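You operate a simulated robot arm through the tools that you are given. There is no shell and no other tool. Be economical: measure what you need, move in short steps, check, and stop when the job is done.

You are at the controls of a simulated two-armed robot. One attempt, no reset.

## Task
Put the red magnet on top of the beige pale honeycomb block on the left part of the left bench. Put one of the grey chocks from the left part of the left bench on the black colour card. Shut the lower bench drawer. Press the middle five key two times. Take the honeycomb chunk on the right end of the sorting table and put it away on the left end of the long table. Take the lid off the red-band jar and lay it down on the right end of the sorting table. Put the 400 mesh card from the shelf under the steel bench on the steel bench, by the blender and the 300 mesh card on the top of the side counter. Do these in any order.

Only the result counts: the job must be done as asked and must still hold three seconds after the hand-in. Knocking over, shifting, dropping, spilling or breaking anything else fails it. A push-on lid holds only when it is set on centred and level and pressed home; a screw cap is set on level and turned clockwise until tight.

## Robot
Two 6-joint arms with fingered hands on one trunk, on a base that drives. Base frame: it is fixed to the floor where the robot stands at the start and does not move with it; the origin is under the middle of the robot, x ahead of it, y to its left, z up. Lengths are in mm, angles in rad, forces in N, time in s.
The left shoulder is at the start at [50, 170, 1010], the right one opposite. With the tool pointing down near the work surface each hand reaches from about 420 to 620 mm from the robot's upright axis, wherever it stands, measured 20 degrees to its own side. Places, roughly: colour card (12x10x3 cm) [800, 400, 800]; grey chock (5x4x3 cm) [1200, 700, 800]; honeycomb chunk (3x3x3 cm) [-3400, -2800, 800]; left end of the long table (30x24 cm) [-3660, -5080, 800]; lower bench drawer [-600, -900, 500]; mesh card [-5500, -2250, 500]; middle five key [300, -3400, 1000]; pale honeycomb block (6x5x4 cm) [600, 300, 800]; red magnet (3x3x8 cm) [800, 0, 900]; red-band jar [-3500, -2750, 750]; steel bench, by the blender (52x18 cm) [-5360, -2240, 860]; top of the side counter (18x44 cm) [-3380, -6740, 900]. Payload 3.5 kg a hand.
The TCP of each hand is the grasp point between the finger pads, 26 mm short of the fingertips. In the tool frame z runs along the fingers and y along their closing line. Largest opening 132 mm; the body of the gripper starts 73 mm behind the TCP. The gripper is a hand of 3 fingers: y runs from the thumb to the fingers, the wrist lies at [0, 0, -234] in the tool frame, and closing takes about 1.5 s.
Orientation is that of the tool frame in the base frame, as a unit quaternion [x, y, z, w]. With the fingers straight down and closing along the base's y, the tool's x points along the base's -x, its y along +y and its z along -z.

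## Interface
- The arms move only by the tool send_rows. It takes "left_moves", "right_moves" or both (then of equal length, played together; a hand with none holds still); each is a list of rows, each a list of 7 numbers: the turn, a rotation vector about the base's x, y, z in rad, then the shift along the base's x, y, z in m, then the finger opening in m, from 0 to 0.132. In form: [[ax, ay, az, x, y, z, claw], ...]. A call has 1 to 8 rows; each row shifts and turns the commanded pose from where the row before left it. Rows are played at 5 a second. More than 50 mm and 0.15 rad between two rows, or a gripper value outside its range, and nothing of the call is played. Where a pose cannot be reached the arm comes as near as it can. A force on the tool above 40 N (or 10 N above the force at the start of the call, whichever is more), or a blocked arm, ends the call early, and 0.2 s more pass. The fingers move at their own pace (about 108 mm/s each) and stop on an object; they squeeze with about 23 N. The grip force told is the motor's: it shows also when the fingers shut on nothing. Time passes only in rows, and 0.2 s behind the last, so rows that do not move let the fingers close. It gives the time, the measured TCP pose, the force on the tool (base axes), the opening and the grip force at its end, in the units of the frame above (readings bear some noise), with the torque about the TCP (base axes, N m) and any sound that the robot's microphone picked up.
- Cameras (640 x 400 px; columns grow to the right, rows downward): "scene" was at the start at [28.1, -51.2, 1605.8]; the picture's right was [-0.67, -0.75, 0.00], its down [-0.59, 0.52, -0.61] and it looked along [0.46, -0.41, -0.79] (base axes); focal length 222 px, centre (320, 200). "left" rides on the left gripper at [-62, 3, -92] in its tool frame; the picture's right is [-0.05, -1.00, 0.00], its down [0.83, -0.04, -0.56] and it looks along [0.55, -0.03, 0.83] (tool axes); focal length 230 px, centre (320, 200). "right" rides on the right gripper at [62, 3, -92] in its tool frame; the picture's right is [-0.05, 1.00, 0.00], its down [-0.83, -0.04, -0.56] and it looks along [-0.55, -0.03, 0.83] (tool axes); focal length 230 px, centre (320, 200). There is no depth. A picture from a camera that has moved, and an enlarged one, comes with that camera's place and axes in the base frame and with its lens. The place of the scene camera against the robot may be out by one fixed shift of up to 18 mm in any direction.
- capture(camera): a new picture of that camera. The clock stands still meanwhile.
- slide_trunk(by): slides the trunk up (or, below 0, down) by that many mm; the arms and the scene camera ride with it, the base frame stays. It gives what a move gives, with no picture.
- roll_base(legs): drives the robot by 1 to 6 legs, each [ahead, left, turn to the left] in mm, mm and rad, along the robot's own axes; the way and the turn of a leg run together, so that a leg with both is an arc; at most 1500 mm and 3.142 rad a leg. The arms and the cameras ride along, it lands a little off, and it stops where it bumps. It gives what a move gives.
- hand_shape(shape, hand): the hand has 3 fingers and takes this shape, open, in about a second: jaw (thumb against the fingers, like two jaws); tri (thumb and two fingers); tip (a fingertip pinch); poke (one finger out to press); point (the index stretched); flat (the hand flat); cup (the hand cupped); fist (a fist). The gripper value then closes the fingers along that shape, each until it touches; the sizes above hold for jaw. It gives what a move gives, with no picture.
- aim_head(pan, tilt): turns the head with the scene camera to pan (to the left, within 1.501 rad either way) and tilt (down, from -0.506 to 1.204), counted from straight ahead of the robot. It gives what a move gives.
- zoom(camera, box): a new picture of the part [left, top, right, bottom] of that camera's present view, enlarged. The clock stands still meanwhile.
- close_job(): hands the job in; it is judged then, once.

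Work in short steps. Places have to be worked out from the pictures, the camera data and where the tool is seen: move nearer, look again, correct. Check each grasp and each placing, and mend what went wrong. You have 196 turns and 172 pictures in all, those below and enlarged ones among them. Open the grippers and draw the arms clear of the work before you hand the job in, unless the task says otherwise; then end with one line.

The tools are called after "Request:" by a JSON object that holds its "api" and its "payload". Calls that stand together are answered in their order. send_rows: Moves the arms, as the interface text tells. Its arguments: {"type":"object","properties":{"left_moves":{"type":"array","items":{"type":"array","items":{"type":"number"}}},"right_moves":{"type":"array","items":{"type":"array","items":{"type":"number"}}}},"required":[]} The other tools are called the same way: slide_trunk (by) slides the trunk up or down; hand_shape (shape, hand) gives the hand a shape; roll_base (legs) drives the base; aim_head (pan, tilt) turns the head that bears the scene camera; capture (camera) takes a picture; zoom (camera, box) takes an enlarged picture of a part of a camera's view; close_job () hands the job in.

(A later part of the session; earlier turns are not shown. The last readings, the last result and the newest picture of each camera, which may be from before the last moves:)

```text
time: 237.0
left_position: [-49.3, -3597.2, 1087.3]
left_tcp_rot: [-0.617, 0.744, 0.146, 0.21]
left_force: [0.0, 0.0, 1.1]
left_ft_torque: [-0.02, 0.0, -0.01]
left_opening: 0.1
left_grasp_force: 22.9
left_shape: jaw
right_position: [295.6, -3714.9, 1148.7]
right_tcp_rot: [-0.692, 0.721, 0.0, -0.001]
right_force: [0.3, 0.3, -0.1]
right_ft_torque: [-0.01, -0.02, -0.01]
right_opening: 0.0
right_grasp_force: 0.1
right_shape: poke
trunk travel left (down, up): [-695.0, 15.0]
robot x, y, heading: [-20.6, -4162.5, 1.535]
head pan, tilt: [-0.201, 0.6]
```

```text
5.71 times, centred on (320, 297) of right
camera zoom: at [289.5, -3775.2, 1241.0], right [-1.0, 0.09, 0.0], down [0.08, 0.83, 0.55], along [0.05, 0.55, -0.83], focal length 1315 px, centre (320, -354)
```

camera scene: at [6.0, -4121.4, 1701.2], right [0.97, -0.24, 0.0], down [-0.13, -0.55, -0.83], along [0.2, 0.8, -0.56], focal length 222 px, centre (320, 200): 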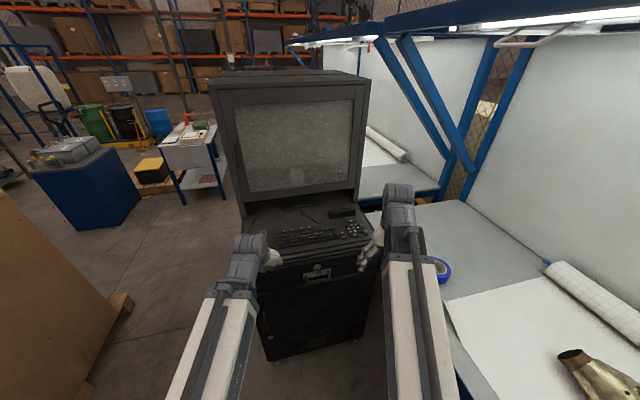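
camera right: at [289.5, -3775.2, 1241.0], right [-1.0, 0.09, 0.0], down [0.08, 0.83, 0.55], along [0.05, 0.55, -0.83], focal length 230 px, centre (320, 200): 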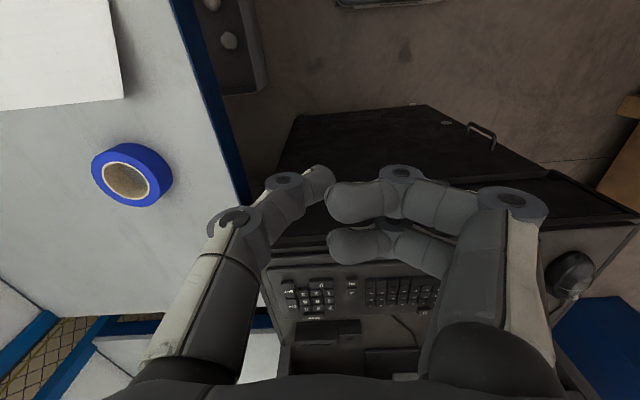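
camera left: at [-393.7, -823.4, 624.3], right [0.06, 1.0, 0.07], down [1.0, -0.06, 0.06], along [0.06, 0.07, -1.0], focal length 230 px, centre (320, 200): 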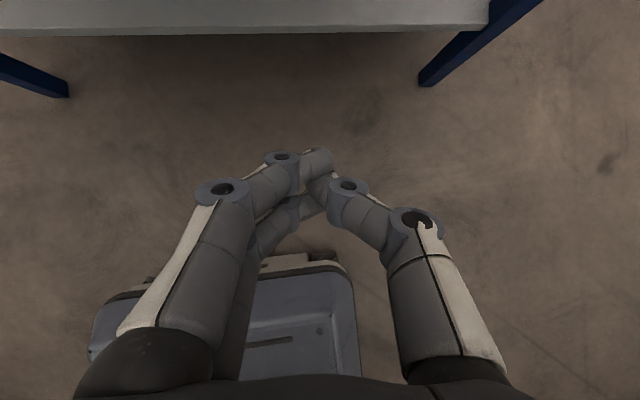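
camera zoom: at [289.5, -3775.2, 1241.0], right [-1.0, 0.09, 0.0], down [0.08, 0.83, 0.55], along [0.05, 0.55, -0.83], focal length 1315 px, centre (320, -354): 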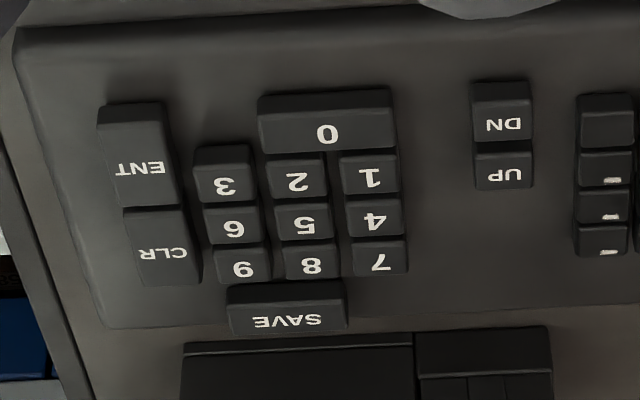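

I pull the left hand back upright, drive 230 mm closer, and bring the right hand near the numpad for a close look.

Request:
{"api": "send_rows", "payload": {"left_moves": [[-0.133, 0, 0, -0.02, -0.03, 0, 0.0], [-0.133, 0, 0, -0.02, -0.03, 0, 0.0], [-0.133, 0, 0, -0.02, -0.03, 0, 0.0], [-0.133, 0, 0, -0.02, -0.03, 0, 0.0]]}}

Request:
{"api": "roll_base", "payload": {"legs": [[230, -60, 0.035]]}}

Request:
{"api": "send_rows", "payload": {"right_moves": [[0, 0, 0, 0, 0, -0.04, 0], [0, 0, 0, 0, 0.02, -0.03, 0], [0, 0, 0, 0, 0, 0, 0]]}}

Request:
{"api": "capture", "payload": {"camera": "right"}}

```text
time: 238.0
left_position: [-129.9, -3709.6, 1088.4]
left_tcp_rot: [-0.65, 0.757, -0.058, 0.04]
left_force: [0.0, 1.5, 0.0]
left_ft_torque: [-0.04, 0.02, -0.02]
left_opening: 0.0
left_grasp_force: 23.2
left_shape: jaw
left hand out of reach, approached as far as the arm can: row 1, 3
right_position: [294.8, -3715.2, 1149.9]
right_tcp_rot: [-0.692, 0.722, -0.001, 0.0]
right_force: [0.3, 0.2, -0.4]
right_ft_torque: [0.01, 0.01, 0.01]
right_opening: 0.0
right_grasp_force: 0.0
right_shape: poke
trunk travel left (down, up): [-695.0, 15.0]
robot x, y, heading: [-23.5, -4167.5, 1.533]
head pan, tilt: [-0.201, 0.6]
```

```text
time: 239.8
left_position: [-80.6, -3485.1, 1087.3]
left_tcp_rot: [-0.663, 0.745, -0.056, 0.039]
left_force: [0.6, -0.9, -0.2]
left_ft_torque: [-0.03, 0.01, -0.02]
left_opening: 0.0
left_grasp_force: 22.9
left_shape: jaw
right_position: [343.3, -3474.8, 1149.0]
right_tcp_rot: [-0.705, 0.709, -0.001, -0.001]
right_force: [0.6, -0.1, 0.0]
right_ft_torque: [-0.04, 0.0, 0.0]
right_opening: 0.0
right_grasp_force: 0.1
right_shape: poke
trunk travel left (down, up): [-695.0, 15.0]
robot x, y, heading: [39.2, -3937.7, 1.561]
head pan, tilt: [-0.201, 0.6]
```

```text
time: 240.6
left_position: [-79.8, -3485.7, 1086.4]
left_tcp_rot: [-0.664, 0.745, -0.056, 0.04]
left_force: [-0.7, 0.4, 0.1]
left_ft_torque: [0.02, -0.01, -0.01]
left_opening: 0.0
left_grasp_force: 22.9
left_shape: jaw
right_position: [344.2, -3455.2, 1076.8]
right_tcp_rot: [-0.706, 0.709, -0.001, -0.001]
right_force: [0.5, 0.8, 0.3]
right_ft_torque: [0.03, 0.02, 0.0]
right_opening: 0.0
right_grasp_force: 0.1
right_shape: poke
trunk travel left (down, up): [-695.0, 15.0]
robot x, y, heading: [39.7, -3937.4, 1.568]
head pan, tilt: [-0.201, 0.6]
```

```text
73 pictures are left
camera right: at [341.5, -3516.1, 1170.0], right [-1.0, 0.06, 0.0], down [0.05, 0.83, 0.55], along [0.03, 0.55, -0.83], focal length 230 px, centre (320, 200)
```

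right: 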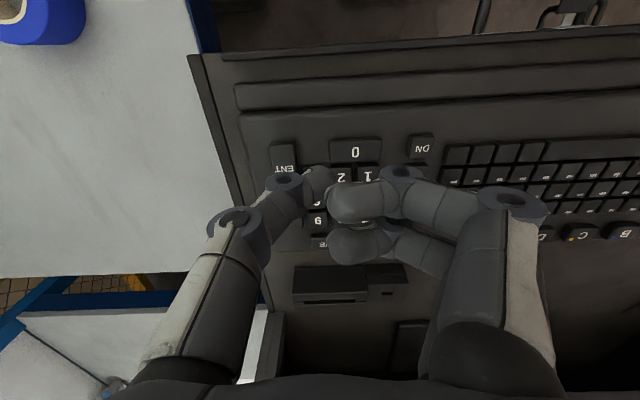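

Triangulation puts key 5 at ≈[329,−3405,1002]. I move the fingertip above it and check from both cameras.

Request:
{"api": "send_rows", "payload": {"right_moves": [[0, 0, 0, -0.008, 0.025, -0.01, 0], [0, 0, 0, -0.007, 0.025, -0.015, 0], [0, 0, 0, 0, 0, 0, 0]]}}

Request:
{"api": "zoom", "payload": {"camera": "right", "box": [240, 130, 400, 230]}}

Request:
{"api": "zoom", "payload": {"camera": "scene", "box": [300, 200, 460, 300]}}

```text
time: 241.4
left_position: [-80.9, -3485.7, 1088.2]
left_tcp_rot: [-0.663, 0.745, -0.056, 0.04]
left_force: [-0.2, -0.4, 0.1]
left_ft_torque: [-0.02, 0.02, 0.03]
left_opening: 0.0
left_grasp_force: 23.3
left_shape: jaw
right_position: [327.7, -3405.1, 1054.4]
right_tcp_rot: [-0.706, 0.708, -0.001, -0.001]
right_force: [0.4, 0.3, -0.3]
right_ft_torque: [0.01, 0.0, 0.0]
right_opening: 0.0
right_grasp_force: 0.0
right_shape: poke
trunk travel left (down, up): [-695.0, 15.0]
robot x, y, heading: [39.4, -3940.5, 1.564]
head pan, tilt: [-0.201, 0.6]
```

```text
4.00 times, centred on (320, 180) of right
camera zoom: at [325.3, -3466.5, 1146.5], right [-1.0, 0.06, 0.0], down [0.05, 0.83, 0.55], along [0.03, 0.55, -0.83], focal length 920 px, centre (320, 280)
```

zoom: 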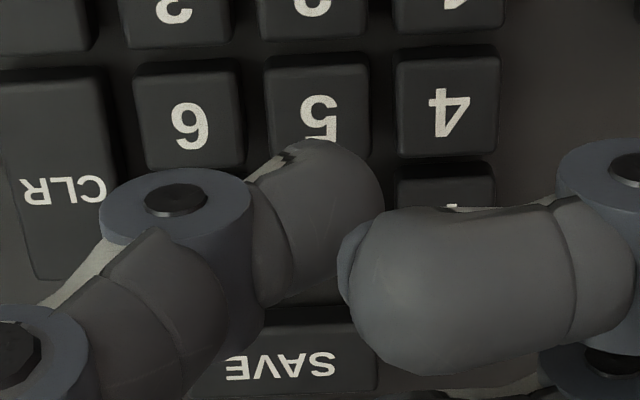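

```text
4.00 times, centred on (380, 250) of scene
camera zoom: at [69.5, -3893.2, 1701.2], right [0.98, -0.2, 0.0], down [-0.12, -0.55, -0.83], along [0.17, 0.81, -0.56], focal length 887 px, centre (80, 0)
```

zoom: 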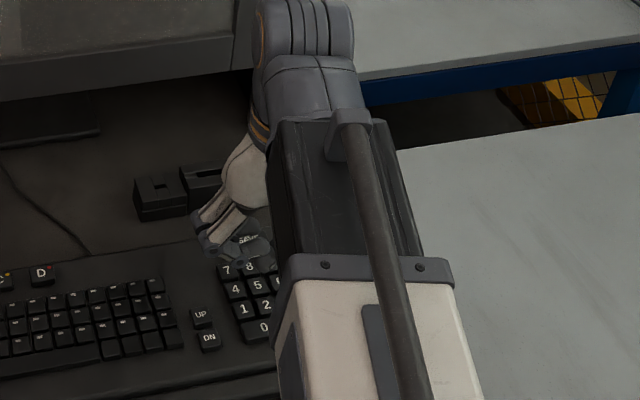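

The fingertip is over key 5. I lower to just above and press in small steps, watching force.

Request:
{"api": "send_rows", "payload": {"right_moves": [[0, 0, 0, 0.001, 0, -0.018, 0], [0, 0, 0, 0, 0, -0.004, 0], [0, 0, 0, 0, 0, -0.003, 0]]}}

Request:
{"api": "zoom", "payload": {"camera": "right", "box": [240, 130, 400, 230]}}

```text
time: 242.2
left_position: [-80.4, -3485.4, 1088.2]
left_tcp_rot: [-0.663, 0.746, -0.055, 0.039]
left_force: [0.1, 0.4, 0.4]
left_ft_torque: [0.01, 0.0, -0.02]
left_opening: 0.2
left_grasp_force: 22.9
left_shape: jaw
right_position: [329.4, -3408.1, 1027.8]
right_tcp_rot: [-0.705, 0.709, 0.0, -0.002]
right_force: [0.1, 0.7, 0.8]
right_ft_torque: [0.01, 0.0, 0.0]
right_opening: 0.1
right_grasp_force: 0.1
right_shape: poke
trunk travel left (down, up): [-695.0, 15.0]
robot x, y, heading: [42.6, -3939.0, 1.565]
head pan, tilt: [-0.201, 0.6]
```

```text
4.00 times, centred on (320, 180) of right
camera zoom: at [327.3, -3467.4, 1120.2], right [-1.0, 0.06, 0.0], down [0.05, 0.83, 0.55], along [0.03, 0.55, -0.83], focal length 920 px, centre (320, 280)
```

zoom: 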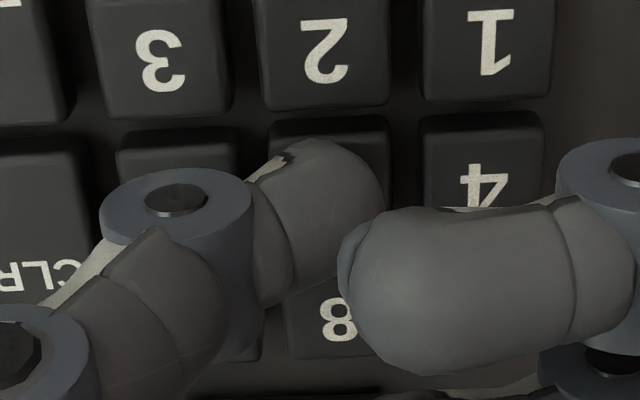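

Well centred on 5. I press further in small steps.

Request:
{"api": "send_rows", "payload": {"right_moves": [[0, 0, 0, 0, 0, -0.003, 0], [0, 0, 0, 0, 0, -0.003, 0]]}}

```text
time: 242.8
left_position: [-81.6, -3486.0, 1089.0]
left_tcp_rot: [-0.663, 0.745, -0.056, 0.041]
left_force: [-0.3, -0.6, -0.5]
left_ft_torque: [-0.03, -0.01, 0.0]
left_opening: 0.0
left_grasp_force: 22.8
left_shape: jaw
right_position: [331.1, -3407.7, 1025.0]
right_tcp_rot: [-0.704, 0.71, -0.001, 0.001]
right_force: [3.0, 0.0, 13.6]
right_ft_torque: [-0.02, -0.07, 0.03]
right_opening: 0.0
right_grasp_force: 0.1
right_shape: poke
trunk travel left (down, up): [-695.0, 15.0]
robot x, y, heading: [36.0, -3938.1, 1.567]
head pan, tilt: [-0.201, 0.6]
heard: click
```

Click heard: first press. I lift to release, then press once more.

Request:
{"api": "send_rows", "payload": {"right_moves": [[0, 0, 0, 0, 0, 0.006, 0], [0, 0, 0, 0, 0, 0.006, 0], [0, 0, 0, 0, 0, 0, 0]]}}

Request:
{"api": "send_rows", "payload": {"right_moves": [[0, 0, 0, 0, 0, -0.006, 0], [0, 0, 0, 0, 0, -0.003, 0], [0, 0, 0, 0, 0, -0.003, 0]]}}

```text
time: 243.6
left_position: [-80.3, -3485.3, 1087.9]
left_tcp_rot: [-0.663, 0.745, -0.056, 0.04]
left_force: [0.9, 0.0, 0.2]
left_ft_torque: [-0.01, 0.02, 0.0]
left_opening: 0.1
left_grasp_force: 22.8
left_shape: jaw
right_position: [328.6, -3405.8, 1035.2]
right_tcp_rot: [-0.705, 0.709, -0.001, 0.0]
right_force: [-0.5, -0.2, -0.2]
right_ft_torque: [0.0, 0.01, -0.02]
right_opening: 0.2
right_grasp_force: 0.0
right_shape: poke
trunk travel left (down, up): [-695.0, 15.0]
robot x, y, heading: [40.5, -3939.5, 1.567]
head pan, tilt: [-0.201, 0.6]
```

```text
time: 244.4
left_position: [-80.7, -3486.5, 1088.6]
left_tcp_rot: [-0.664, 0.745, -0.057, 0.04]
left_force: [0.3, 0.2, -0.5]
left_ft_torque: [0.01, 0.0, 0.0]
left_opening: 0.0
left_grasp_force: 23.3
left_shape: jaw
right_position: [329.2, -3406.5, 1024.6]
right_tcp_rot: [-0.705, 0.709, -0.001, 0.0]
right_force: [2.3, -2.2, 9.2]
right_ft_torque: [-0.07, -0.01, -0.03]
right_opening: 0.0
right_grasp_force: 0.1
right_shape: poke
trunk travel left (down, up): [-695.0, 15.0]
robot x, y, heading: [39.5, -3937.2, 1.569]
head pan, tilt: [-0.201, 0.6]
heard: click
```

Second click heard. I lift away, tuck the right hand, and drive through the passage to the room's west side.

Request:
{"api": "send_rows", "payload": {"right_moves": [[0, 0, 0, 0, 0, 0.02, 0], [0, 0, 0, 0, -0.01, 0.045, 0], [0, 0, 0, -0.01, -0.02, 0.04, 0], [0, 0, 0, -0.045, 0, 0, 0], [0, 0, 0, -0.045, 0, 0, 0], [0, 0, 0, -0.045, 0, 0, 0]]}}

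Request:
{"api": "hand_shape", "payload": {"hand": "right", "shape": "jaw"}}

Request:
{"api": "roll_base", "payload": {"legs": [[-260, 0, 0], [0, 580, 0], [1000, 0, 0], [1000, 0, 0], [0, 0, 1.57], [1000, 0, 0]]}}

Request:
{"api": "aim_head", "payload": {"pan": 0.2, "tilt": 0.45}}

Request:
{"api": "capture", "payload": {"camera": "scene"}}

```text
time: 245.8
left_position: [-80.4, -3485.0, 1087.4]
left_tcp_rot: [-0.664, 0.745, -0.056, 0.04]
left_force: [0.4, -0.2, 0.0]
left_ft_torque: [0.01, 0.0, 0.02]
left_opening: 0.1
left_grasp_force: 23.4
left_shape: jaw
right_position: [182.3, -3435.2, 1133.4]
right_tcp_rot: [-0.705, 0.709, -0.001, 0.0]
right_force: [0.1, 0.2, -0.1]
right_ft_torque: [-0.02, -0.03, -0.05]
right_opening: 0.0
right_grasp_force: 0.1
right_shape: poke
trunk travel left (down, up): [-695.0, 15.0]
robot x, y, heading: [38.3, -3937.4, 1.564]
head pan, tilt: [-0.201, 0.6]
```

```text
time: 246.7
left_position: [-80.1, -3485.8, 1087.8]
left_tcp_rot: [-0.663, 0.745, -0.055, 0.04]
left_force: [0.4, 0.6, 0.7]
left_ft_torque: [0.0, 0.01, 0.02]
left_opening: 0.0
left_grasp_force: 23.1
left_shape: jaw
right_position: [182.8, -3433.7, 1131.9]
right_tcp_rot: [-0.705, 0.709, -0.001, 0.0]
right_force: [0.6, 0.4, 0.8]
right_ft_torque: [-0.02, 0.01, -0.02]
right_opening: 131.9
right_grasp_force: 0.1
right_shape: jaw
trunk travel left (down, up): [-695.0, 15.0]
robot x, y, heading: [39.3, -3939.4, 1.569]
head pan, tilt: [-0.201, 0.6]
```

```text
time: 262.2
left_position: [-620.8, -1721.7, 1088.5]
left_tcp_rot: [-0.701, 0.71, -0.054, 0.042]
left_force: [0.6, 0.1, -0.6]
left_ft_torque: [0.01, 0.02, -0.03]
left_opening: 0.4
left_grasp_force: 23.0
left_shape: jaw
right_position: [-366.2, -1642.0, 1132.8]
right_tcp_rot: [0.741, -0.671, 0.001, 0.0]
right_force: [-1.0, 0.3, -0.7]
right_ft_torque: [0.01, 0.04, 0.0]
right_opening: 131.7
right_grasp_force: 0.1
right_shape: jaw
trunk travel left (down, up): [-695.0, 15.0]
robot x, y, heading: [-452.2, -2156.8, 1.673]
head pan, tilt: [-0.201, 0.6]
stopped in leg 5: the robot was blocked; the commanded pose is now the measured one
```

```text
time: 263.1
left_position: [-621.3, -1719.8, 1086.9]
left_tcp_rot: [-0.701, 0.71, -0.053, 0.043]
left_force: [0.1, 0.6, -0.6]
left_ft_torque: [-0.03, -0.06, 0.01]
left_opening: 0.1
left_grasp_force: 23.0
left_shape: jaw
right_position: [-365.2, -1643.1, 1131.7]
right_tcp_rot: [0.74, -0.672, 0.001, 0.0]
right_force: [0.2, -0.1, -0.5]
right_ft_torque: [0.01, -0.01, 0.01]
right_opening: 131.7
right_grasp_force: 0.0
right_shape: jaw
trunk travel left (down, up): [-695.0, 15.0]
robot x, y, heading: [-454.1, -2159.1, 1.675]
head pan, tilt: [0.201, 0.45]
```

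```text
69 pictures are left
camera scene: at [-466.1, -2111.7, 1714.7], right [0.96, 0.3, 0.0], down [0.13, -0.42, -0.9], along [-0.27, 0.86, -0.44], focal length 222 px, centre (320, 200)
```

scene: 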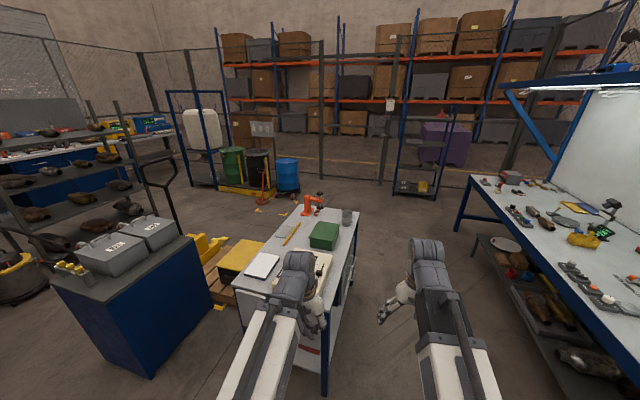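

A base corner touched the workstation while turning. I move left first, then turn and go west.

Request:
{"api": "roll_base", "payload": {"legs": [[0, 220, 0], [0, 0, 1.467], [1300, 0, 0]]}}

Request:
{"api": "aim_head", "payload": {"pan": 0.3, "tilt": 0.4}}

Request:
{"api": "capture", "payload": {"camera": "scene"}}

```text
time: 274.6
left_position: [-2452.4, -2339.0, 1087.3]
left_tcp_rot: [0.997, -0.038, 0.01, -0.067]
left_force: [0.6, 0.6, 0.3]
left_ft_torque: [-0.01, 0.03, 0.01]
left_opening: 0.1
left_grasp_force: 23.8
left_shape: jaw
right_position: [-2515.0, -2077.4, 1132.3]
right_tcp_rot: [1.0, 0.017, 0.001, -0.001]
right_force: [-0.2, -1.1, -0.6]
right_ft_torque: [-0.03, -0.01, -0.01]
right_opening: 131.8
right_grasp_force: 0.0
right_shape: jaw
trunk travel left (down, up): [-695.0, 15.0]
robot x, y, heading: [-2004.1, -2200.1, -3.109]
head pan, tilt: [0.201, 0.45]
```

```text
time: 275.3
left_position: [-2451.8, -2337.7, 1086.6]
left_tcp_rot: [0.997, -0.039, 0.009, -0.068]
left_force: [0.3, -0.2, -0.2]
left_ft_torque: [-0.01, 0.03, 0.01]
left_opening: 0.0
left_grasp_force: 23.1
left_shape: jaw
right_position: [-2513.5, -2076.2, 1131.7]
right_tcp_rot: [1.0, 0.016, 0.001, -0.001]
right_force: [-0.3, 0.2, -0.2]
right_ft_torque: [-0.03, -0.02, 0.0]
right_opening: 131.8
right_grasp_force: 0.1
right_shape: jaw
trunk travel left (down, up): [-695.0, 15.0]
robot x, y, heading: [-2006.4, -2203.1, -3.108]
head pan, tilt: [0.3, 0.4]
```

```text
68 pictures are left
camera scene: at [-2040.1, -2230.5, 1719.4], right [-0.33, 0.94, 0.0], down [0.37, 0.13, -0.92], along [-0.87, -0.3, -0.39], focal length 222 px, centre (320, 200)
```

scene: 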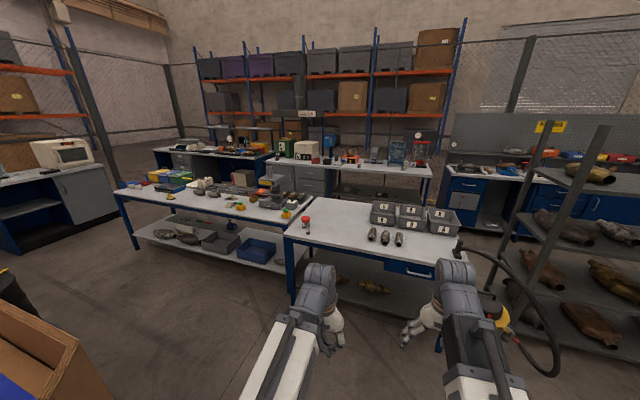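

I zoom in on the table ahead with the bins and the left one.

Request:
{"api": "zoom", "payload": {"camera": "scene", "box": [270, 180, 470, 305]}}

Request:
{"api": "zoom", "payload": {"camera": "scene", "box": [110, 140, 310, 265]}}

```text
3.20 times, centred on (370, 242) of scene
camera zoom: at [-2040.1, -2230.5, 1719.4], right [-0.33, 0.94, 0.0], down [0.37, 0.13, -0.92], along [-0.87, -0.3, -0.39], focal length 710 px, centre (160, 64)
```

zoom: 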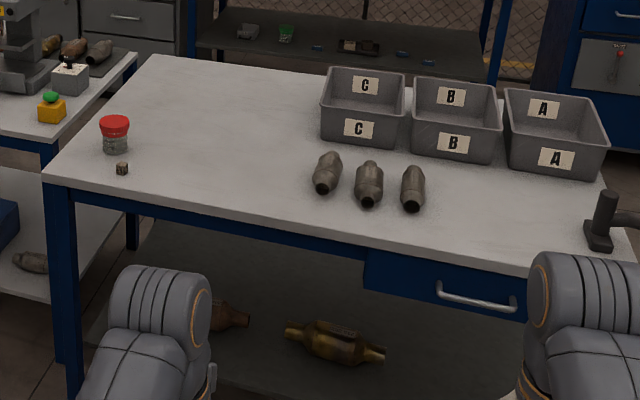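

```text
3.20 times, centred on (210, 202) of scene
camera zoom: at [-2040.1, -2230.5, 1719.4], right [-0.33, 0.94, 0.0], down [0.37, 0.13, -0.92], along [-0.87, -0.3, -0.39], focal length 710 px, centre (672, 192)
```

zoom: 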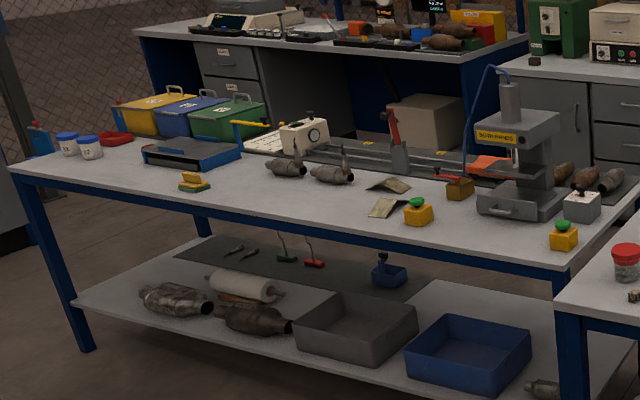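

The red-topped jar is at ≈[−3500,−2855] and the honeycomb chunk at ≈[−3414,−2800]. I drive up to that end of the table.

Request:
{"api": "roll_base", "payload": {"legs": [[0, 0, -0.033], [600, 0, 0], [0, 400, 0], [330, 0, 0]]}}

Request:
{"api": "aim_head", "payload": {"pan": 0.2, "tilt": 0.9}}

Request:
{"api": "capture", "payload": {"camera": "scene"}}

Request:
{"api": "capture", "payload": {"camera": "right"}}

```text
time: 282.8
left_position: [-3379.1, -2702.7, 1087.9]
left_tcp_rot: [0.995, -0.066, 0.011, -0.068]
left_force: [0.6, 0.3, 0.1]
left_ft_torque: [0.01, 0.02, -0.01]
left_opening: 0.0
left_grasp_force: 22.8
left_shape: jaw
right_position: [-3426.1, -2439.1, 1131.4]
right_tcp_rot: [1.0, -0.01, 0.003, -0.001]
right_force: [-0.4, -0.2, 0.4]
right_ft_torque: [0.02, -0.01, 0.0]
right_opening: 131.9
right_grasp_force: 0.2
right_shape: jaw
trunk travel left (down, up): [-695.0, 15.0]
robot x, y, heading: [-2924.5, -2590.1, 3.116]
head pan, tilt: [0.3, 0.4]
```

```text
time: 283.8
left_position: [-3378.4, -2703.2, 1088.5]
left_tcp_rot: [0.995, -0.066, 0.011, -0.068]
left_force: [0.8, -0.1, -0.5]
left_ft_torque: [0.01, -0.01, 0.01]
left_opening: 0.0
left_grasp_force: 22.6
left_shape: jaw
right_position: [-3425.2, -2440.6, 1133.3]
right_tcp_rot: [1.0, -0.01, 0.001, -0.001]
right_force: [0.2, -0.3, -0.7]
right_ft_torque: [-0.01, 0.0, 0.0]
right_opening: 131.8
right_grasp_force: 0.1
right_shape: jaw
trunk travel left (down, up): [-695.0, 15.0]
robot x, y, heading: [-2924.6, -2591.9, 3.121]
head pan, tilt: [0.201, 0.901]
```

```text
65 pictures are left
camera scene: at [-2946.0, -2606.2, 1676.5], right [-0.18, 0.98, 0.0], down [0.77, 0.14, -0.62], along [-0.61, -0.11, -0.78], focal length 222 px, centre (320, 200)
```

scene: 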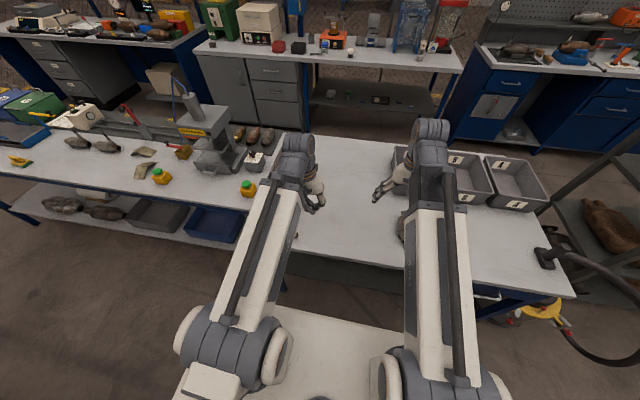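

```text
64 pictures are left
camera right: at [-3363.6, -2443.4, 1223.9], right [-0.07, -1.0, 0.0], down [-0.83, 0.06, 0.55], along [-0.55, 0.04, -0.83], focal length 230 px, centre (320, 200)
```

right: 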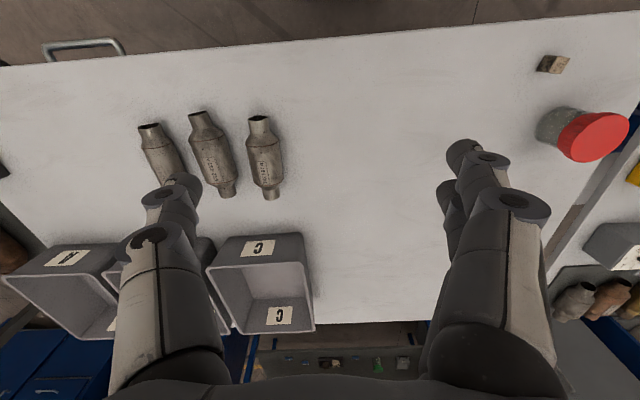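

Jar at ≈[−3504,−2849], top z≈883. I shift the base slightly nearer and bring the left hand above the jar to look at its lid.

Request:
{"api": "roll_base", "payload": {"legs": [[40, 100, 0.02]]}}

Request:
{"api": "send_rows", "payload": {"left_moves": [[0, 0, 0.06, -0.03, -0.02, 0, 0.05], [0, 0.07, 0.06, -0.03, -0.02, 0, 0.1], [0.0, 0.07, 0, -0.02, -0.01, -0.02, 0.1], [0, 0, 0, 0, 0, -0.02, 0.1], [0, 0, 0, 0, 0, 0, 0.1]]}}

Request:
{"api": "capture", "payload": {"camera": "left"}}

```text
time: 284.9
left_position: [-3416.1, -2813.1, 1088.3]
left_tcp_rot: [0.996, -0.055, 0.011, -0.069]
left_force: [0.6, 0.4, 0.4]
left_ft_torque: [0.02, -0.04, 0.01]
left_opening: 0.2
left_grasp_force: 23.3
left_shape: jaw
right_position: [-3468.4, -2549.9, 1132.4]
right_tcp_rot: [1.0, 0.0, 0.002, -0.001]
right_force: [-0.7, -0.4, 0.1]
right_ft_torque: [0.03, -0.01, 0.01]
right_opening: 131.9
right_grasp_force: 0.2
right_shape: jaw
trunk travel left (down, up): [-695.0, 15.0]
robot x, y, heading: [-2964.3, -2688.7, -3.136]
head pan, tilt: [0.201, 0.901]
```

```text
time: 286.1
left_position: [-3496.6, -2861.2, 1049.5]
left_tcp_rot: [0.996, 0.0, -0.063, -0.067]
left_force: [0.5, 0.5, 0.4]
left_ft_torque: [0.02, 0.0, -0.01]
left_opening: 99.8
left_grasp_force: 0.3
left_shape: jaw
right_position: [-3467.6, -2548.5, 1131.4]
right_tcp_rot: [1.0, 0.0, 0.001, 0.0]
right_force: [-0.4, -0.7, -0.5]
right_ft_torque: [-0.02, 0.0, -0.01]
right_opening: 131.8
right_grasp_force: 0.2
right_shape: jaw
trunk travel left (down, up): [-695.0, 15.0]
robot x, y, heading: [-2960.1, -2686.1, -3.141]
head pan, tilt: [0.201, 0.901]
```

```text
63 pictures are left
camera left: at [-3544.8, -2876.4, 1147.5], right [-0.04, 0.99, 0.14], down [0.89, -0.02, 0.45], along [0.45, 0.14, -0.88], focal length 230 px, centre (320, 200)
```

left: 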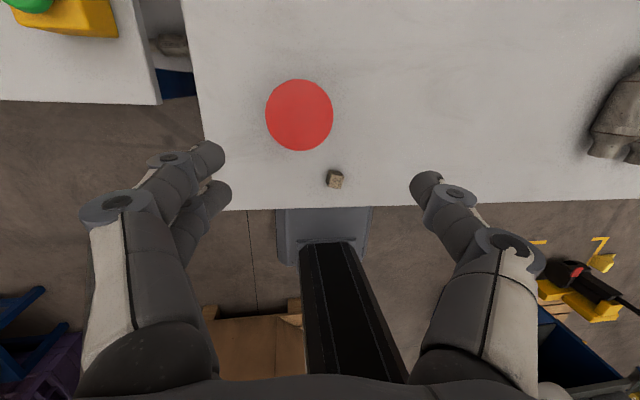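

The lid is a ~73 mm red disc centred at ≈[−3514,−2862]. I straighten the tool, move over it and descend around the lid.

Request:
{"api": "send_rows", "payload": {"left_moves": [[-0.067, -0.063, 0, -0.008, 0, -0.02, 0.12], [-0.067, -0.063, 0, -0.008, -0.001, -0.03, 0.12], [0, 0, 0, 0, 0, -0.03, 0.12], [0, 0, 0, 0, 0, 0, 0.12]]}}

Request:
{"api": "capture", "payload": {"camera": "left"}}

```text
time: 287.1
left_position: [-3509.8, -2862.3, 967.0]
left_tcp_rot: [1.0, 0.0, -0.001, 0.0]
left_force: [-0.3, -0.3, -0.2]
left_ft_torque: [0.0, 0.0, 0.02]
left_opening: 119.9
left_grasp_force: 0.1
left_shape: jaw
right_position: [-3467.6, -2547.8, 1131.4]
right_tcp_rot: [1.0, 0.0, 0.002, -0.001]
right_force: [-0.2, 0.6, -0.4]
right_ft_torque: [0.01, -0.03, -0.01]
right_opening: 131.9
right_grasp_force: 0.1
right_shape: jaw
trunk travel left (down, up): [-695.0, 15.0]
robot x, y, heading: [-2964.7, -2689.2, -3.141]
head pan, tilt: [0.201, 0.901]
```

```text
62 pictures are left
camera left: at [-3571.2, -2864.6, 1059.2], right [-0.05, 1.0, 0.0], down [0.83, 0.04, 0.55], along [0.55, 0.03, -0.83], focal length 230 px, centre (320, 200)
```

left: 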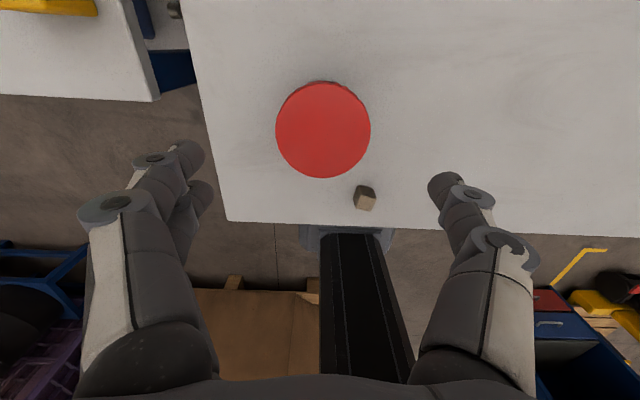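

Two views agree: lid top z≈855, centre ≈[−3510,−2859], Ø≈81 mm. I descend to grip the lid's rim.

Request:
{"api": "send_rows", "payload": {"left_moves": [[0, 0, 0, 0, 0.001, -0.04, 0.12], [0, 0, 0, 0, 0.001, -0.04, 0.12], [0, 0, 0, 0, 0, -0.022, 0.12], [0, 0, 0, 0, 0, 0, 0.0], [0, 0, 0, 0, 0, 0, 0.0], [0, 0, 0, 0, 0, 0, 0.0], [0, 0, 0, 0, 0, 0, 0.0]]}}

Request:
{"api": "capture", "payload": {"camera": "left"}}

Request:
{"api": "capture", "payload": {"camera": "right"}}

```text
time: 288.7
left_position: [-3511.6, -2860.5, 866.5]
left_tcp_rot: [1.0, 0.0, 0.001, -0.001]
left_force: [0.3, -0.9, 0.0]
left_ft_torque: [0.0, 0.0, 0.01]
left_opening: 56.9
left_grasp_force: 22.8
left_shape: jaw
right_position: [-3467.7, -2548.6, 1132.0]
right_tcp_rot: [1.0, 0.0, 0.0, -0.001]
right_force: [0.5, -0.7, -0.3]
right_ft_torque: [0.0, -0.01, 0.0]
right_opening: 131.8
right_grasp_force: 0.1
right_shape: jaw
trunk travel left (down, up): [-695.0, 15.0]
robot x, y, heading: [-2961.3, -2689.9, -3.137]
head pan, tilt: [0.201, 0.901]
```

```text
61 pictures are left
camera left: at [-3572.7, -2862.9, 957.6], right [-0.05, 1.0, 0.0], down [0.83, 0.04, 0.55], along [0.55, 0.03, -0.83], focal length 230 px, centre (320, 200)
```

left: 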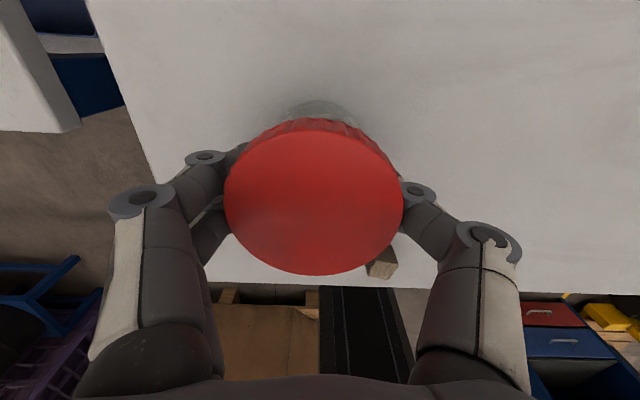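

```text
60 pictures are left
camera right: at [-3406.0, -2551.0, 1223.8], right [-0.05, -1.0, 0.0], down [-0.83, 0.04, 0.55], along [-0.55, 0.03, -0.83], focal length 230 px, centre (320, 200)
```

right: 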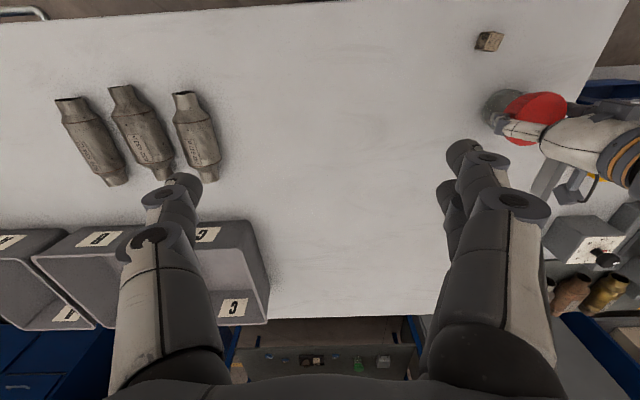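

The lid has a ribbed rim, so it may be a screw cap. I test with a counter-clockwise twist and watch the torque.

Request:
{"api": "send_rows", "payload": {"left_moves": [[0, 0, 0.1, 0, 0, 0, 0.0], [0, 0, 0.1, 0, 0, 0, 0.0], [0, 0, 0.1, 0, 0, 0, 0.0]]}}

Request:
{"api": "send_rows", "payload": {"left_moves": [[0, 0, 0.1, 0, 0, 0, 0.0], [0, 0, 0.1, 0, 0, 0, 0.0], [0, 0, 0.1, 0, 0, 0, 0.0], [0, 0, 0.1, 0, 0, 0, 0.0], [0, 0, 0.1, 0, 0, 0, 0.0]]}}

Request:
{"api": "zoom", "payload": {"camera": "right", "box": [460, 70, 600, 170]}}

```text
time: 289.5
left_position: [-3510.4, -2860.4, 864.8]
left_tcp_rot: [0.989, 0.15, -0.001, 0.0]
left_force: [-1.2, 0.0, 1.0]
left_ft_torque: [-0.09, -0.01, -0.06]
left_opening: 56.5
left_grasp_force: 22.9
left_shape: jaw
right_position: [-3467.6, -2548.2, 1131.2]
right_tcp_rot: [1.0, 0.0, 0.001, -0.001]
right_force: [0.1, 0.2, -0.5]
right_ft_torque: [0.02, 0.02, 0.0]
right_opening: 132.0
right_grasp_force: 0.0
right_shape: jaw
trunk travel left (down, up): [-695.0, 15.0]
robot x, y, heading: [-2963.2, -2690.6, -3.141]
head pan, tilt: [0.201, 0.901]
```

```text
time: 290.7
left_position: [-3511.0, -2859.5, 865.5]
left_tcp_rot: [0.921, 0.389, 0.0, 0.0]
left_force: [-0.3, 0.2, -0.7]
left_ft_torque: [-0.03, 0.0, -0.03]
left_opening: 56.9
left_grasp_force: 22.9
left_shape: jaw
right_position: [-3467.0, -2548.4, 1131.8]
right_tcp_rot: [1.0, 0.0, 0.001, -0.002]
right_force: [-0.2, 0.3, 0.4]
right_ft_torque: [0.01, -0.01, -0.02]
right_opening: 132.0
right_grasp_force: 0.0
right_shape: jaw
trunk travel left (down, up): [-695.0, 15.0]
robot x, y, heading: [-2961.9, -2688.5, -3.136]
head pan, tilt: [0.201, 0.901]
```

```text
4.00 times, centred on (530, 120) of right
camera zoom: at [-3405.9, -2551.0, 1223.9], right [-0.05, -1.0, 0.0], down [-0.83, 0.04, 0.55], along [-0.55, 0.03, -0.83], focal length 920 px, centre (-520, 520)
```

zoom: 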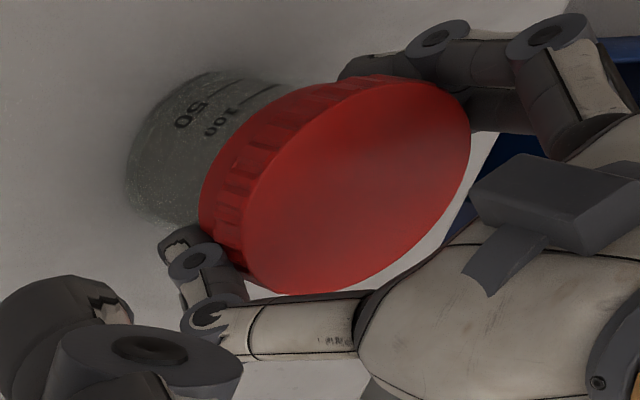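

Torque is almost nil. I turn a bit more, then lift 12 mm and look whether the jar comes along.

Request:
{"api": "send_rows", "payload": {"left_moves": [[0, 0, 0.13, 0, 0, 0, 0.0], [0, 0, 0.13, 0, 0, 0, 0.0], [0, 0, 0.13, 0, 0, 0, 0.0], [0, 0, 0, 0, 0, 0.006, 0.0], [0, 0, 0, 0, 0, 0.006, 0.0], [0, 0, 0, 0, 0, 0, 0.0]]}}

Request:
{"api": "zoom", "payload": {"camera": "right", "box": [460, 70, 600, 170]}}

```text
time: 292.1
left_position: [-3510.7, -2860.4, 876.6]
left_tcp_rot: [0.828, 0.561, 0.0, 0.0]
left_force: [0.4, 0.0, -0.6]
left_ft_torque: [0.01, 0.0, -0.02]
left_opening: 56.9
left_grasp_force: 22.9
left_shape: jaw
right_position: [-3466.9, -2549.6, 1131.7]
right_tcp_rot: [1.0, 0.0, 0.001, -0.001]
right_force: [0.0, -0.5, 0.0]
right_ft_torque: [0.0, -0.01, -0.03]
right_opening: 131.7
right_grasp_force: 0.1
right_shape: jaw
trunk travel left (down, up): [-695.0, 15.0]
robot x, y, heading: [-2966.6, -2686.7, -3.139]
head pan, tilt: [0.201, 0.901]
```

```text
4.00 times, centred on (530, 120) of right
camera zoom: at [-3406.0, -2551.0, 1223.8], right [-0.05, -1.0, 0.0], down [-0.83, 0.04, 0.55], along [-0.55, 0.03, -0.83], focal length 920 px, centre (-520, 520)
```

zoom: 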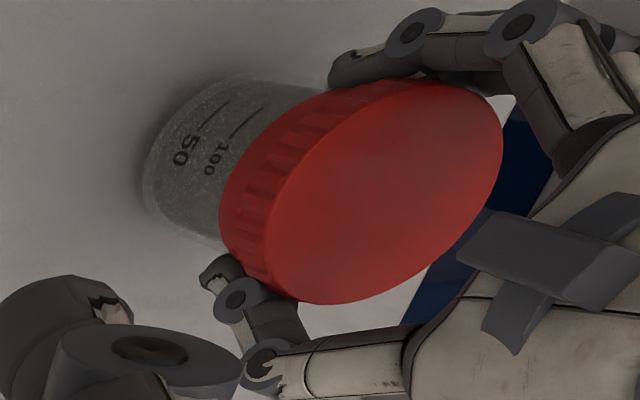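

The jar turned and lifted with the lid, so I must hold the jar with the other hand. I raise the jar, bring it in front, and wind the left hand back clockwise to gain twist range.

Request:
{"api": "send_rows", "payload": {"left_moves": [[0, 0, 0, 0, 0, 0.03, 0.0], [0, 0, 0, 0, 0, 0.04, 0.0], [0, 0, -0.14, 0.01, 0.01, 0.03, 0.0], [0, 0, -0.14, 0.01, 0.01, 0.025, 0.0], [0, 0, -0.14, 0.01, 0.01, 0, 0.0], [0, 0, -0.14, 0.01, 0.01, 0, 0.0], [0, 0, -0.14, 0.01, 0.01, 0, 0.0], [0, 0, -0.14, 0.01, 0.01, 0, 0.0]], "right_moves": [[0, 0, 0, 0.01, 0.02, 0, 0.132], [0, 0, 0, 0.01, 0.02, 0, 0.132], [0, 0, 0, 0.01, 0.02, 0, 0.132], [0, 0, 0.14, 0, 0.02, 0, 0.132], [0, 0, 0.14, 0, 0, -0.02, 0.132], [0, 0, 0.14, 0, 0, -0.02, 0.132], [0, 0, 0.14, 0, 0, -0.02, 0.132], [0, 0, 0.14, 0, 0, -0.02, 0.132]]}}

Request:
{"api": "send_rows", "payload": {"left_moves": [[0, 0, -0.14, 0.01, 0, 0, 0.0], [0, 0, -0.14, 0, 0, 0, 0.0], [0, 0, -0.14, 0, 0, 0, 0.0], [0, 0, -0.14, 0, 0, 0, 0.0], [0, 0, -0.14, 0, 0, 0, 0.0], [0, 0, -0.14, 0, 0, 0, 0.0], [0, 0, -0.14, 0, 0, 0, 0.0], [0, 0, -0.14, 0, 0, 0, 0.0]], "right_moves": [[0, 0, 0.14, 0, 0, -0.02, 0.132], [0, 0, 0.14, 0, 0, -0.02, 0.132], [0, 0, 0.14, 0, 0, 0, 0.132], [0, 0, 0.14, 0, 0, 0, 0.132], [0, 0, 0.14, 0, 0, 0, 0.132], [0, 0, 0.14, 0, 0, 0, 0.132], [0, 0, 0, 0, 0, 0, 0.132], [0, 0, 0, 0, 0, 0, 0.132]]}}

```text
time: 293.9
left_position: [-3449.5, -2799.1, 1003.7]
left_tcp_rot: [0.985, 0.172, 0.0, 0.0]
left_force: [0.0, -0.1, -1.3]
left_ft_torque: [0.03, -0.04, 0.07]
left_opening: 56.9
left_grasp_force: 22.7
left_shape: jaw
right_position: [-3435.4, -2468.2, 1051.1]
right_tcp_rot: [0.939, 0.343, 0.001, -0.001]
right_force: [0.6, 0.4, 0.5]
right_ft_torque: [0.03, -0.01, -0.04]
right_opening: 132.1
right_grasp_force: 0.1
right_shape: jaw
trunk travel left (down, up): [-695.0, 15.0]
robot x, y, heading: [-2962.9, -2693.3, -3.137]
head pan, tilt: [0.201, 0.901]
```

```text
time: 295.7
left_position: [-3442.0, -2801.4, 1003.8]
left_tcp_rot: [0.926, -0.378, 0.0, 0.0]
left_force: [1.1, 0.3, 0.0]
left_ft_torque: [0.01, 0.0, -0.01]
left_opening: 56.8
left_grasp_force: 23.1
left_shape: jaw
right_position: [-3436.6, -2549.2, 1008.7]
right_tcp_rot: [0.726, 0.688, 0.004, -0.005]
right_force: [-0.4, 0.5, -0.4]
right_ft_torque: [-0.02, 0.0, 0.02]
right_opening: 132.0
right_grasp_force: 0.1
right_shape: jaw
right hand out of reach, approached as far as the arm can: row 5, 6
trunk travel left (down, up): [-695.0, 15.0]
robot x, y, heading: [-2964.0, -2687.3, -3.14]
head pan, tilt: [0.201, 0.901]
```

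The left hand is wound back. Now I tilt the right hand to horizontal, pointing at the jar (−y), at body height.

Request:
{"api": "send_rows", "payload": {"right_moves": [[-0.14, 0, 0, 0, 0, 0, 0.11], [-0.14, 0, 0, 0, 0, 0, 0.11], [-0.14, 0, 0, 0, 0, 0, 0.11], [-0.14, 0, 0, 0, 0, 0, 0.11], [-0.14, 0, 0, 0, 0, -0.01, 0.11], [-0.14, 0, 0, 0, 0, -0.01, 0.11], [-0.14, 0, 0, 0, 0, -0.01, 0.11], [-0.14, 0, 0, 0, 0, -0.01, 0.11]]}}

Request:
{"api": "send_rows", "payload": {"right_moves": [[-0.14, 0, 0, 0, 0, -0.01, 0.11], [-0.14, 0, 0, 0, 0, 0, 0.11], [-0.14, 0, 0, 0, 0, 0, 0.11], [0, 0, 0, 0, 0, 0, 0.11]]}}

Request:
{"api": "capture", "payload": {"camera": "right"}}

Request:
{"api": "capture", "payload": {"camera": "scene"}}

```text
time: 297.5
left_position: [-3443.4, -2803.4, 1005.1]
left_tcp_rot: [0.928, -0.372, -0.004, 0.001]
left_force: [4.6, -2.2, 3.3]
left_ft_torque: [0.46, 0.66, -0.08]
left_opening: 56.6
left_grasp_force: 22.9
left_shape: jaw
right_position: [-3437.5, -2745.2, 1108.1]
right_tcp_rot: [0.638, 0.598, -0.334, 0.352]
right_force: [-3.7, 2.1, -4.2]
right_ft_torque: [0.07, -0.27, -0.19]
right_opening: 110.5
right_grasp_force: 0.0
right_shape: jaw
right hand out of reach, approached as far as the arm can: row 1, 2, 3, 4, 5, 6, 7, 8
trunk travel left (down, up): [-695.0, 15.0]
robot x, y, heading: [-2963.5, -2684.5, -3.139]
head pan, tilt: [0.201, 0.901]
stopped in row 8 (left hand): the force on the tool passed its limit at 51 N (the readings are from after the stop); the commanded pose is now the measured one
```

```text
time: 298.3
left_position: [-3445.9, -2801.9, 1008.3]
left_tcp_rot: [0.928, -0.372, -0.007, 0.003]
left_force: [-0.6, -0.7, -0.3]
left_ft_torque: [0.0, -0.03, -0.04]
left_opening: 56.7
left_grasp_force: 22.9
left_shape: jaw
right_position: [-3436.2, -2775.9, 1187.2]
right_tcp_rot: [0.56, 0.52, -0.44, 0.471]
right_force: [-0.3, 0.1, -3.0]
right_ft_torque: [0.07, 0.18, -0.01]
right_opening: 109.9
right_grasp_force: 0.0
right_shape: jaw
right hand out of reach, approached as far as the arm can: row 1, 2, 3
trunk travel left (down, up): [-695.0, 15.0]
robot x, y, heading: [-2961.8, -2689.2, -3.141]
head pan, tilt: [0.201, 0.901]
stopped in row 4 (right hand): the force on the tool passed its limit at 49 N (the readings are from after the stop); the commanded pose is now the measured one
```

```text
57 pictures are left
camera right: at [-3428.0, -2673.4, 1142.4], right [0.99, -0.02, 0.12], down [-0.1, 0.41, 0.91], along [-0.07, -0.91, 0.4], focal length 230 px, centre (320, 200)
```

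right: 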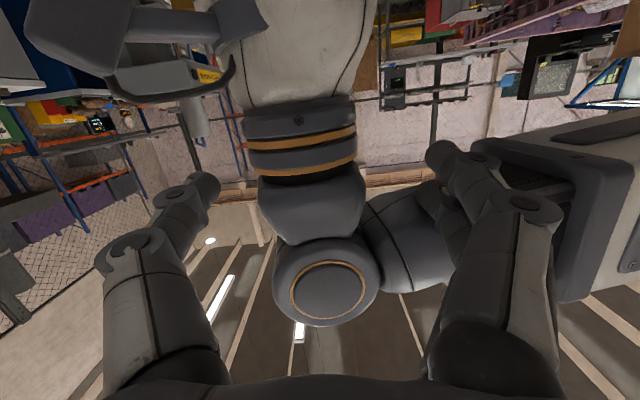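

```text
56 pictures are left
camera scene: at [-2985.1, -2705.1, 1676.4], right [-0.2, 0.98, 0.0], down [0.77, 0.16, -0.62], along [-0.61, -0.12, -0.78], focal length 222 px, centre (320, 200)
```

scene: 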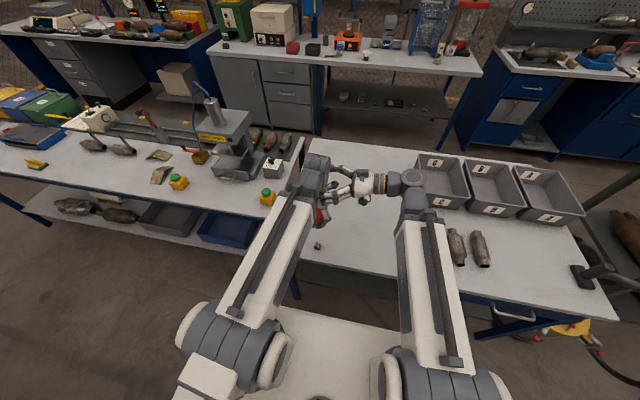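

The right hand ended up too high, touching the left wrist; it can't start further right. I move the left hand (with jar) up and left, then lower the right hand to working height and later bring the jar to it.

Request:
{"api": "send_rows", "payload": {"left_moves": [[0, 0, 0, 0, -0.04, 0, 0.0], [0, 0, 0, 0, -0.045, 0.01, 0.0], [0, 0, 0, 0, -0.045, 0.02, 0.0], [0, 0, 0, 0, -0.04, 0.02, 0.0], [0, 0, 0, 0, 0, 0.02, 0.0], [0, 0, 0, 0, 0, 0, 0.0]], "right_moves": [[0, 0, 0, 0, 0, 0, 0.11], [0, 0, 0, 0, 0, 0, 0.11], [0, 0, 0, 0, 0, -0.02, 0.11], [0, 0, 0, 0, 0, -0.045, 0.11], [0, 0, 0, 0, 0, -0.045, 0.11], [0, 0, 0, 0, 0, -0.045, 0.11]]}}

Request:
{"api": "send_rows", "payload": {"right_moves": [[0, 0, 0, 0, 0, -0.045, 0.11], [0, 0, 0, 0, 0, -0.04, 0.11], [-0.1, 0, 0, 0, 0, 0, 0.11], [-0.07, 0, 0, 0, 0, 0, 0.11], [0, 0, 0, 0, 0, 0, 0.11]]}}

Request:
{"api": "capture", "payload": {"camera": "scene"}}

```text
time: 299.7
left_position: [-3447.7, -2972.2, 1082.7]
left_tcp_rot: [0.928, -0.372, -0.006, 0.003]
left_force: [0.3, -0.2, -1.2]
left_ft_torque: [-0.01, -0.03, 0.01]
left_opening: 56.8
left_grasp_force: 22.8
left_shape: jaw
right_position: [-3435.6, -2774.9, 1188.4]
right_tcp_rot: [0.56, 0.52, -0.44, 0.472]
right_force: [-0.6, -0.5, 0.1]
right_ft_torque: [-0.03, -0.04, -0.02]
right_opening: 110.2
right_grasp_force: 0.3
right_shape: jaw
right hand out of reach, approached as far as the arm can: row 3, 4, 5, 6
trunk travel left (down, up): [-695.0, 15.0]
robot x, y, heading: [-2959.0, -2688.8, -3.139]
head pan, tilt: [0.201, 0.901]
```

```text
time: 300.9
left_position: [-3446.3, -2969.9, 1082.7]
left_tcp_rot: [0.928, -0.373, -0.006, 0.003]
left_force: [0.4, 0.4, -0.3]
left_ft_torque: [-0.01, -0.01, -0.03]
left_opening: 57.0
left_grasp_force: 22.9
left_shape: jaw
right_position: [-3437.4, -2777.3, 1229.1]
right_tcp_rot: [0.521, 0.48, -0.479, 0.519]
right_force: [0.2, 0.7, -0.3]
right_ft_torque: [-0.02, 0.03, -0.01]
right_opening: 110.1
right_grasp_force: 0.1
right_shape: jaw
right hand out of reach, approached as far as the arm can: row 1, 2, 3, 4
trunk travel left (down, up): [-695.0, 15.0]
robot x, y, heading: [-2961.9, -2686.9, -3.144]
head pan, tilt: [0.201, 0.901]
```

```text
55 pictures are left
camera scene: at [-2985.1, -2705.2, 1676.4], right [-0.2, 0.98, 0.0], down [0.77, 0.16, -0.62], along [-0.61, -0.12, -0.78], focal length 222 px, centre (320, 200)
```

scene: 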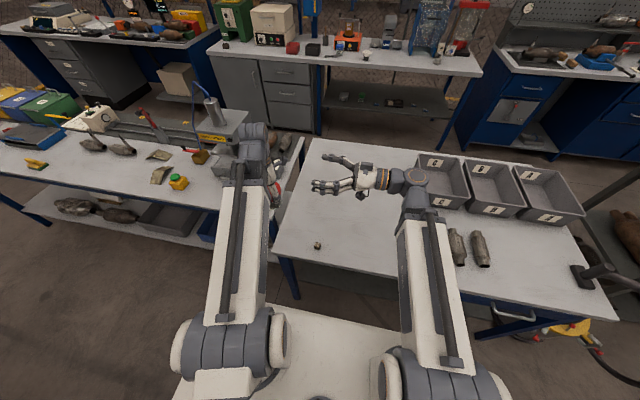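

The jar can be held in the air by the right hand pointing straight ahead (−x) beneath the left hand. I yaw the right hand to forward-horizontal and lower it to z≈930.

Request:
{"api": "send_rows", "payload": {"right_moves": [[0, 0, -0.143, -0.005, 0, 0, 0.12], [0, 0, -0.143, -0.005, 0, 0, 0.12], [0, 0, -0.143, -0.005, 0, 0, 0.12], [0, 0, -0.143, -0.005, 0, 0, 0.12], [0, 0, -0.143, -0.005, 0, -0.02, 0.12], [0, 0, -0.143, -0.005, 0, -0.04, 0.12], [0, 0, -0.143, -0.005, 0, -0.04, 0.12], [0, 0, -0.143, -0.005, 0, -0.04, 0.12]]}}

Request:
{"api": "send_rows", "payload": {"right_moves": [[0, 0, -0.143, -0.005, -0.004, -0.04, 0.12], [0, 0, -0.143, -0.005, -0.004, -0.04, 0.12], [0, 0, -0.143, -0.003, -0.004, -0.04, 0.12], [0, 0, 0, 0, 0, -0.039, 0.12], [0, 0, 0, 0, 0, 0, 0.12]]}}

Request:
{"api": "capture", "payload": {"camera": "scene"}}

```text
time: 302.7
left_position: [-3447.0, -2971.8, 1082.2]
left_tcp_rot: [0.928, -0.373, -0.006, 0.002]
left_force: [1.1, -0.2, -0.4]
left_ft_torque: [-0.04, -0.01, 0.0]
left_opening: 56.8
left_grasp_force: 22.7
left_shape: jaw
right_position: [-3611.2, -2792.2, 1170.4]
right_tcp_rot: [0.717, 0.129, -0.663, 0.172]
right_force: [0.5, -0.9, 0.0]
right_ft_torque: [-0.01, -0.02, 0.01]
right_opening: 119.5
right_grasp_force: 0.1
right_shape: jaw
right hand out of reach, approached as far as the arm can: row 1, 2, 3, 4, 5, 6, 7, 8
trunk travel left (down, up): [-695.0, 15.0]
robot x, y, heading: [-2963.8, -2689.5, -3.144]
head pan, tilt: [0.201, 0.901]
```

```text
time: 303.9
left_position: [-3447.4, -2970.2, 1082.0]
left_tcp_rot: [0.928, -0.372, -0.007, 0.002]
left_force: [0.0, -0.7, -1.2]
left_ft_torque: [0.01, 0.02, 0.04]
left_opening: 56.9
left_grasp_force: 23.6
left_shape: jaw
right_position: [-3625.4, -2804.1, 1010.6]
right_tcp_rot: [0.728, -0.025, -0.685, 0.025]
right_force: [0.5, 0.2, 0.3]
right_ft_torque: [0.05, 0.0, 0.02]
right_opening: 119.7
right_grasp_force: 0.0
right_shape: jaw
trunk travel left (down, up): [-695.0, 15.0]
robot x, y, heading: [-2962.6, -2688.5, -3.141]
head pan, tilt: [0.201, 0.901]
```

```text
54 pictures are left
camera scene: at [-2985.1, -2705.2, 1676.4], right [-0.2, 0.98, 0.0], down [0.77, 0.16, -0.62], along [-0.61, -0.12, -0.78], focal length 222 px, centre (320, 200)
```

scene: 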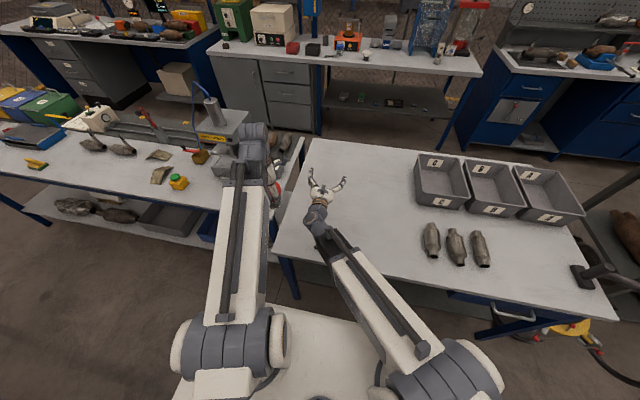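

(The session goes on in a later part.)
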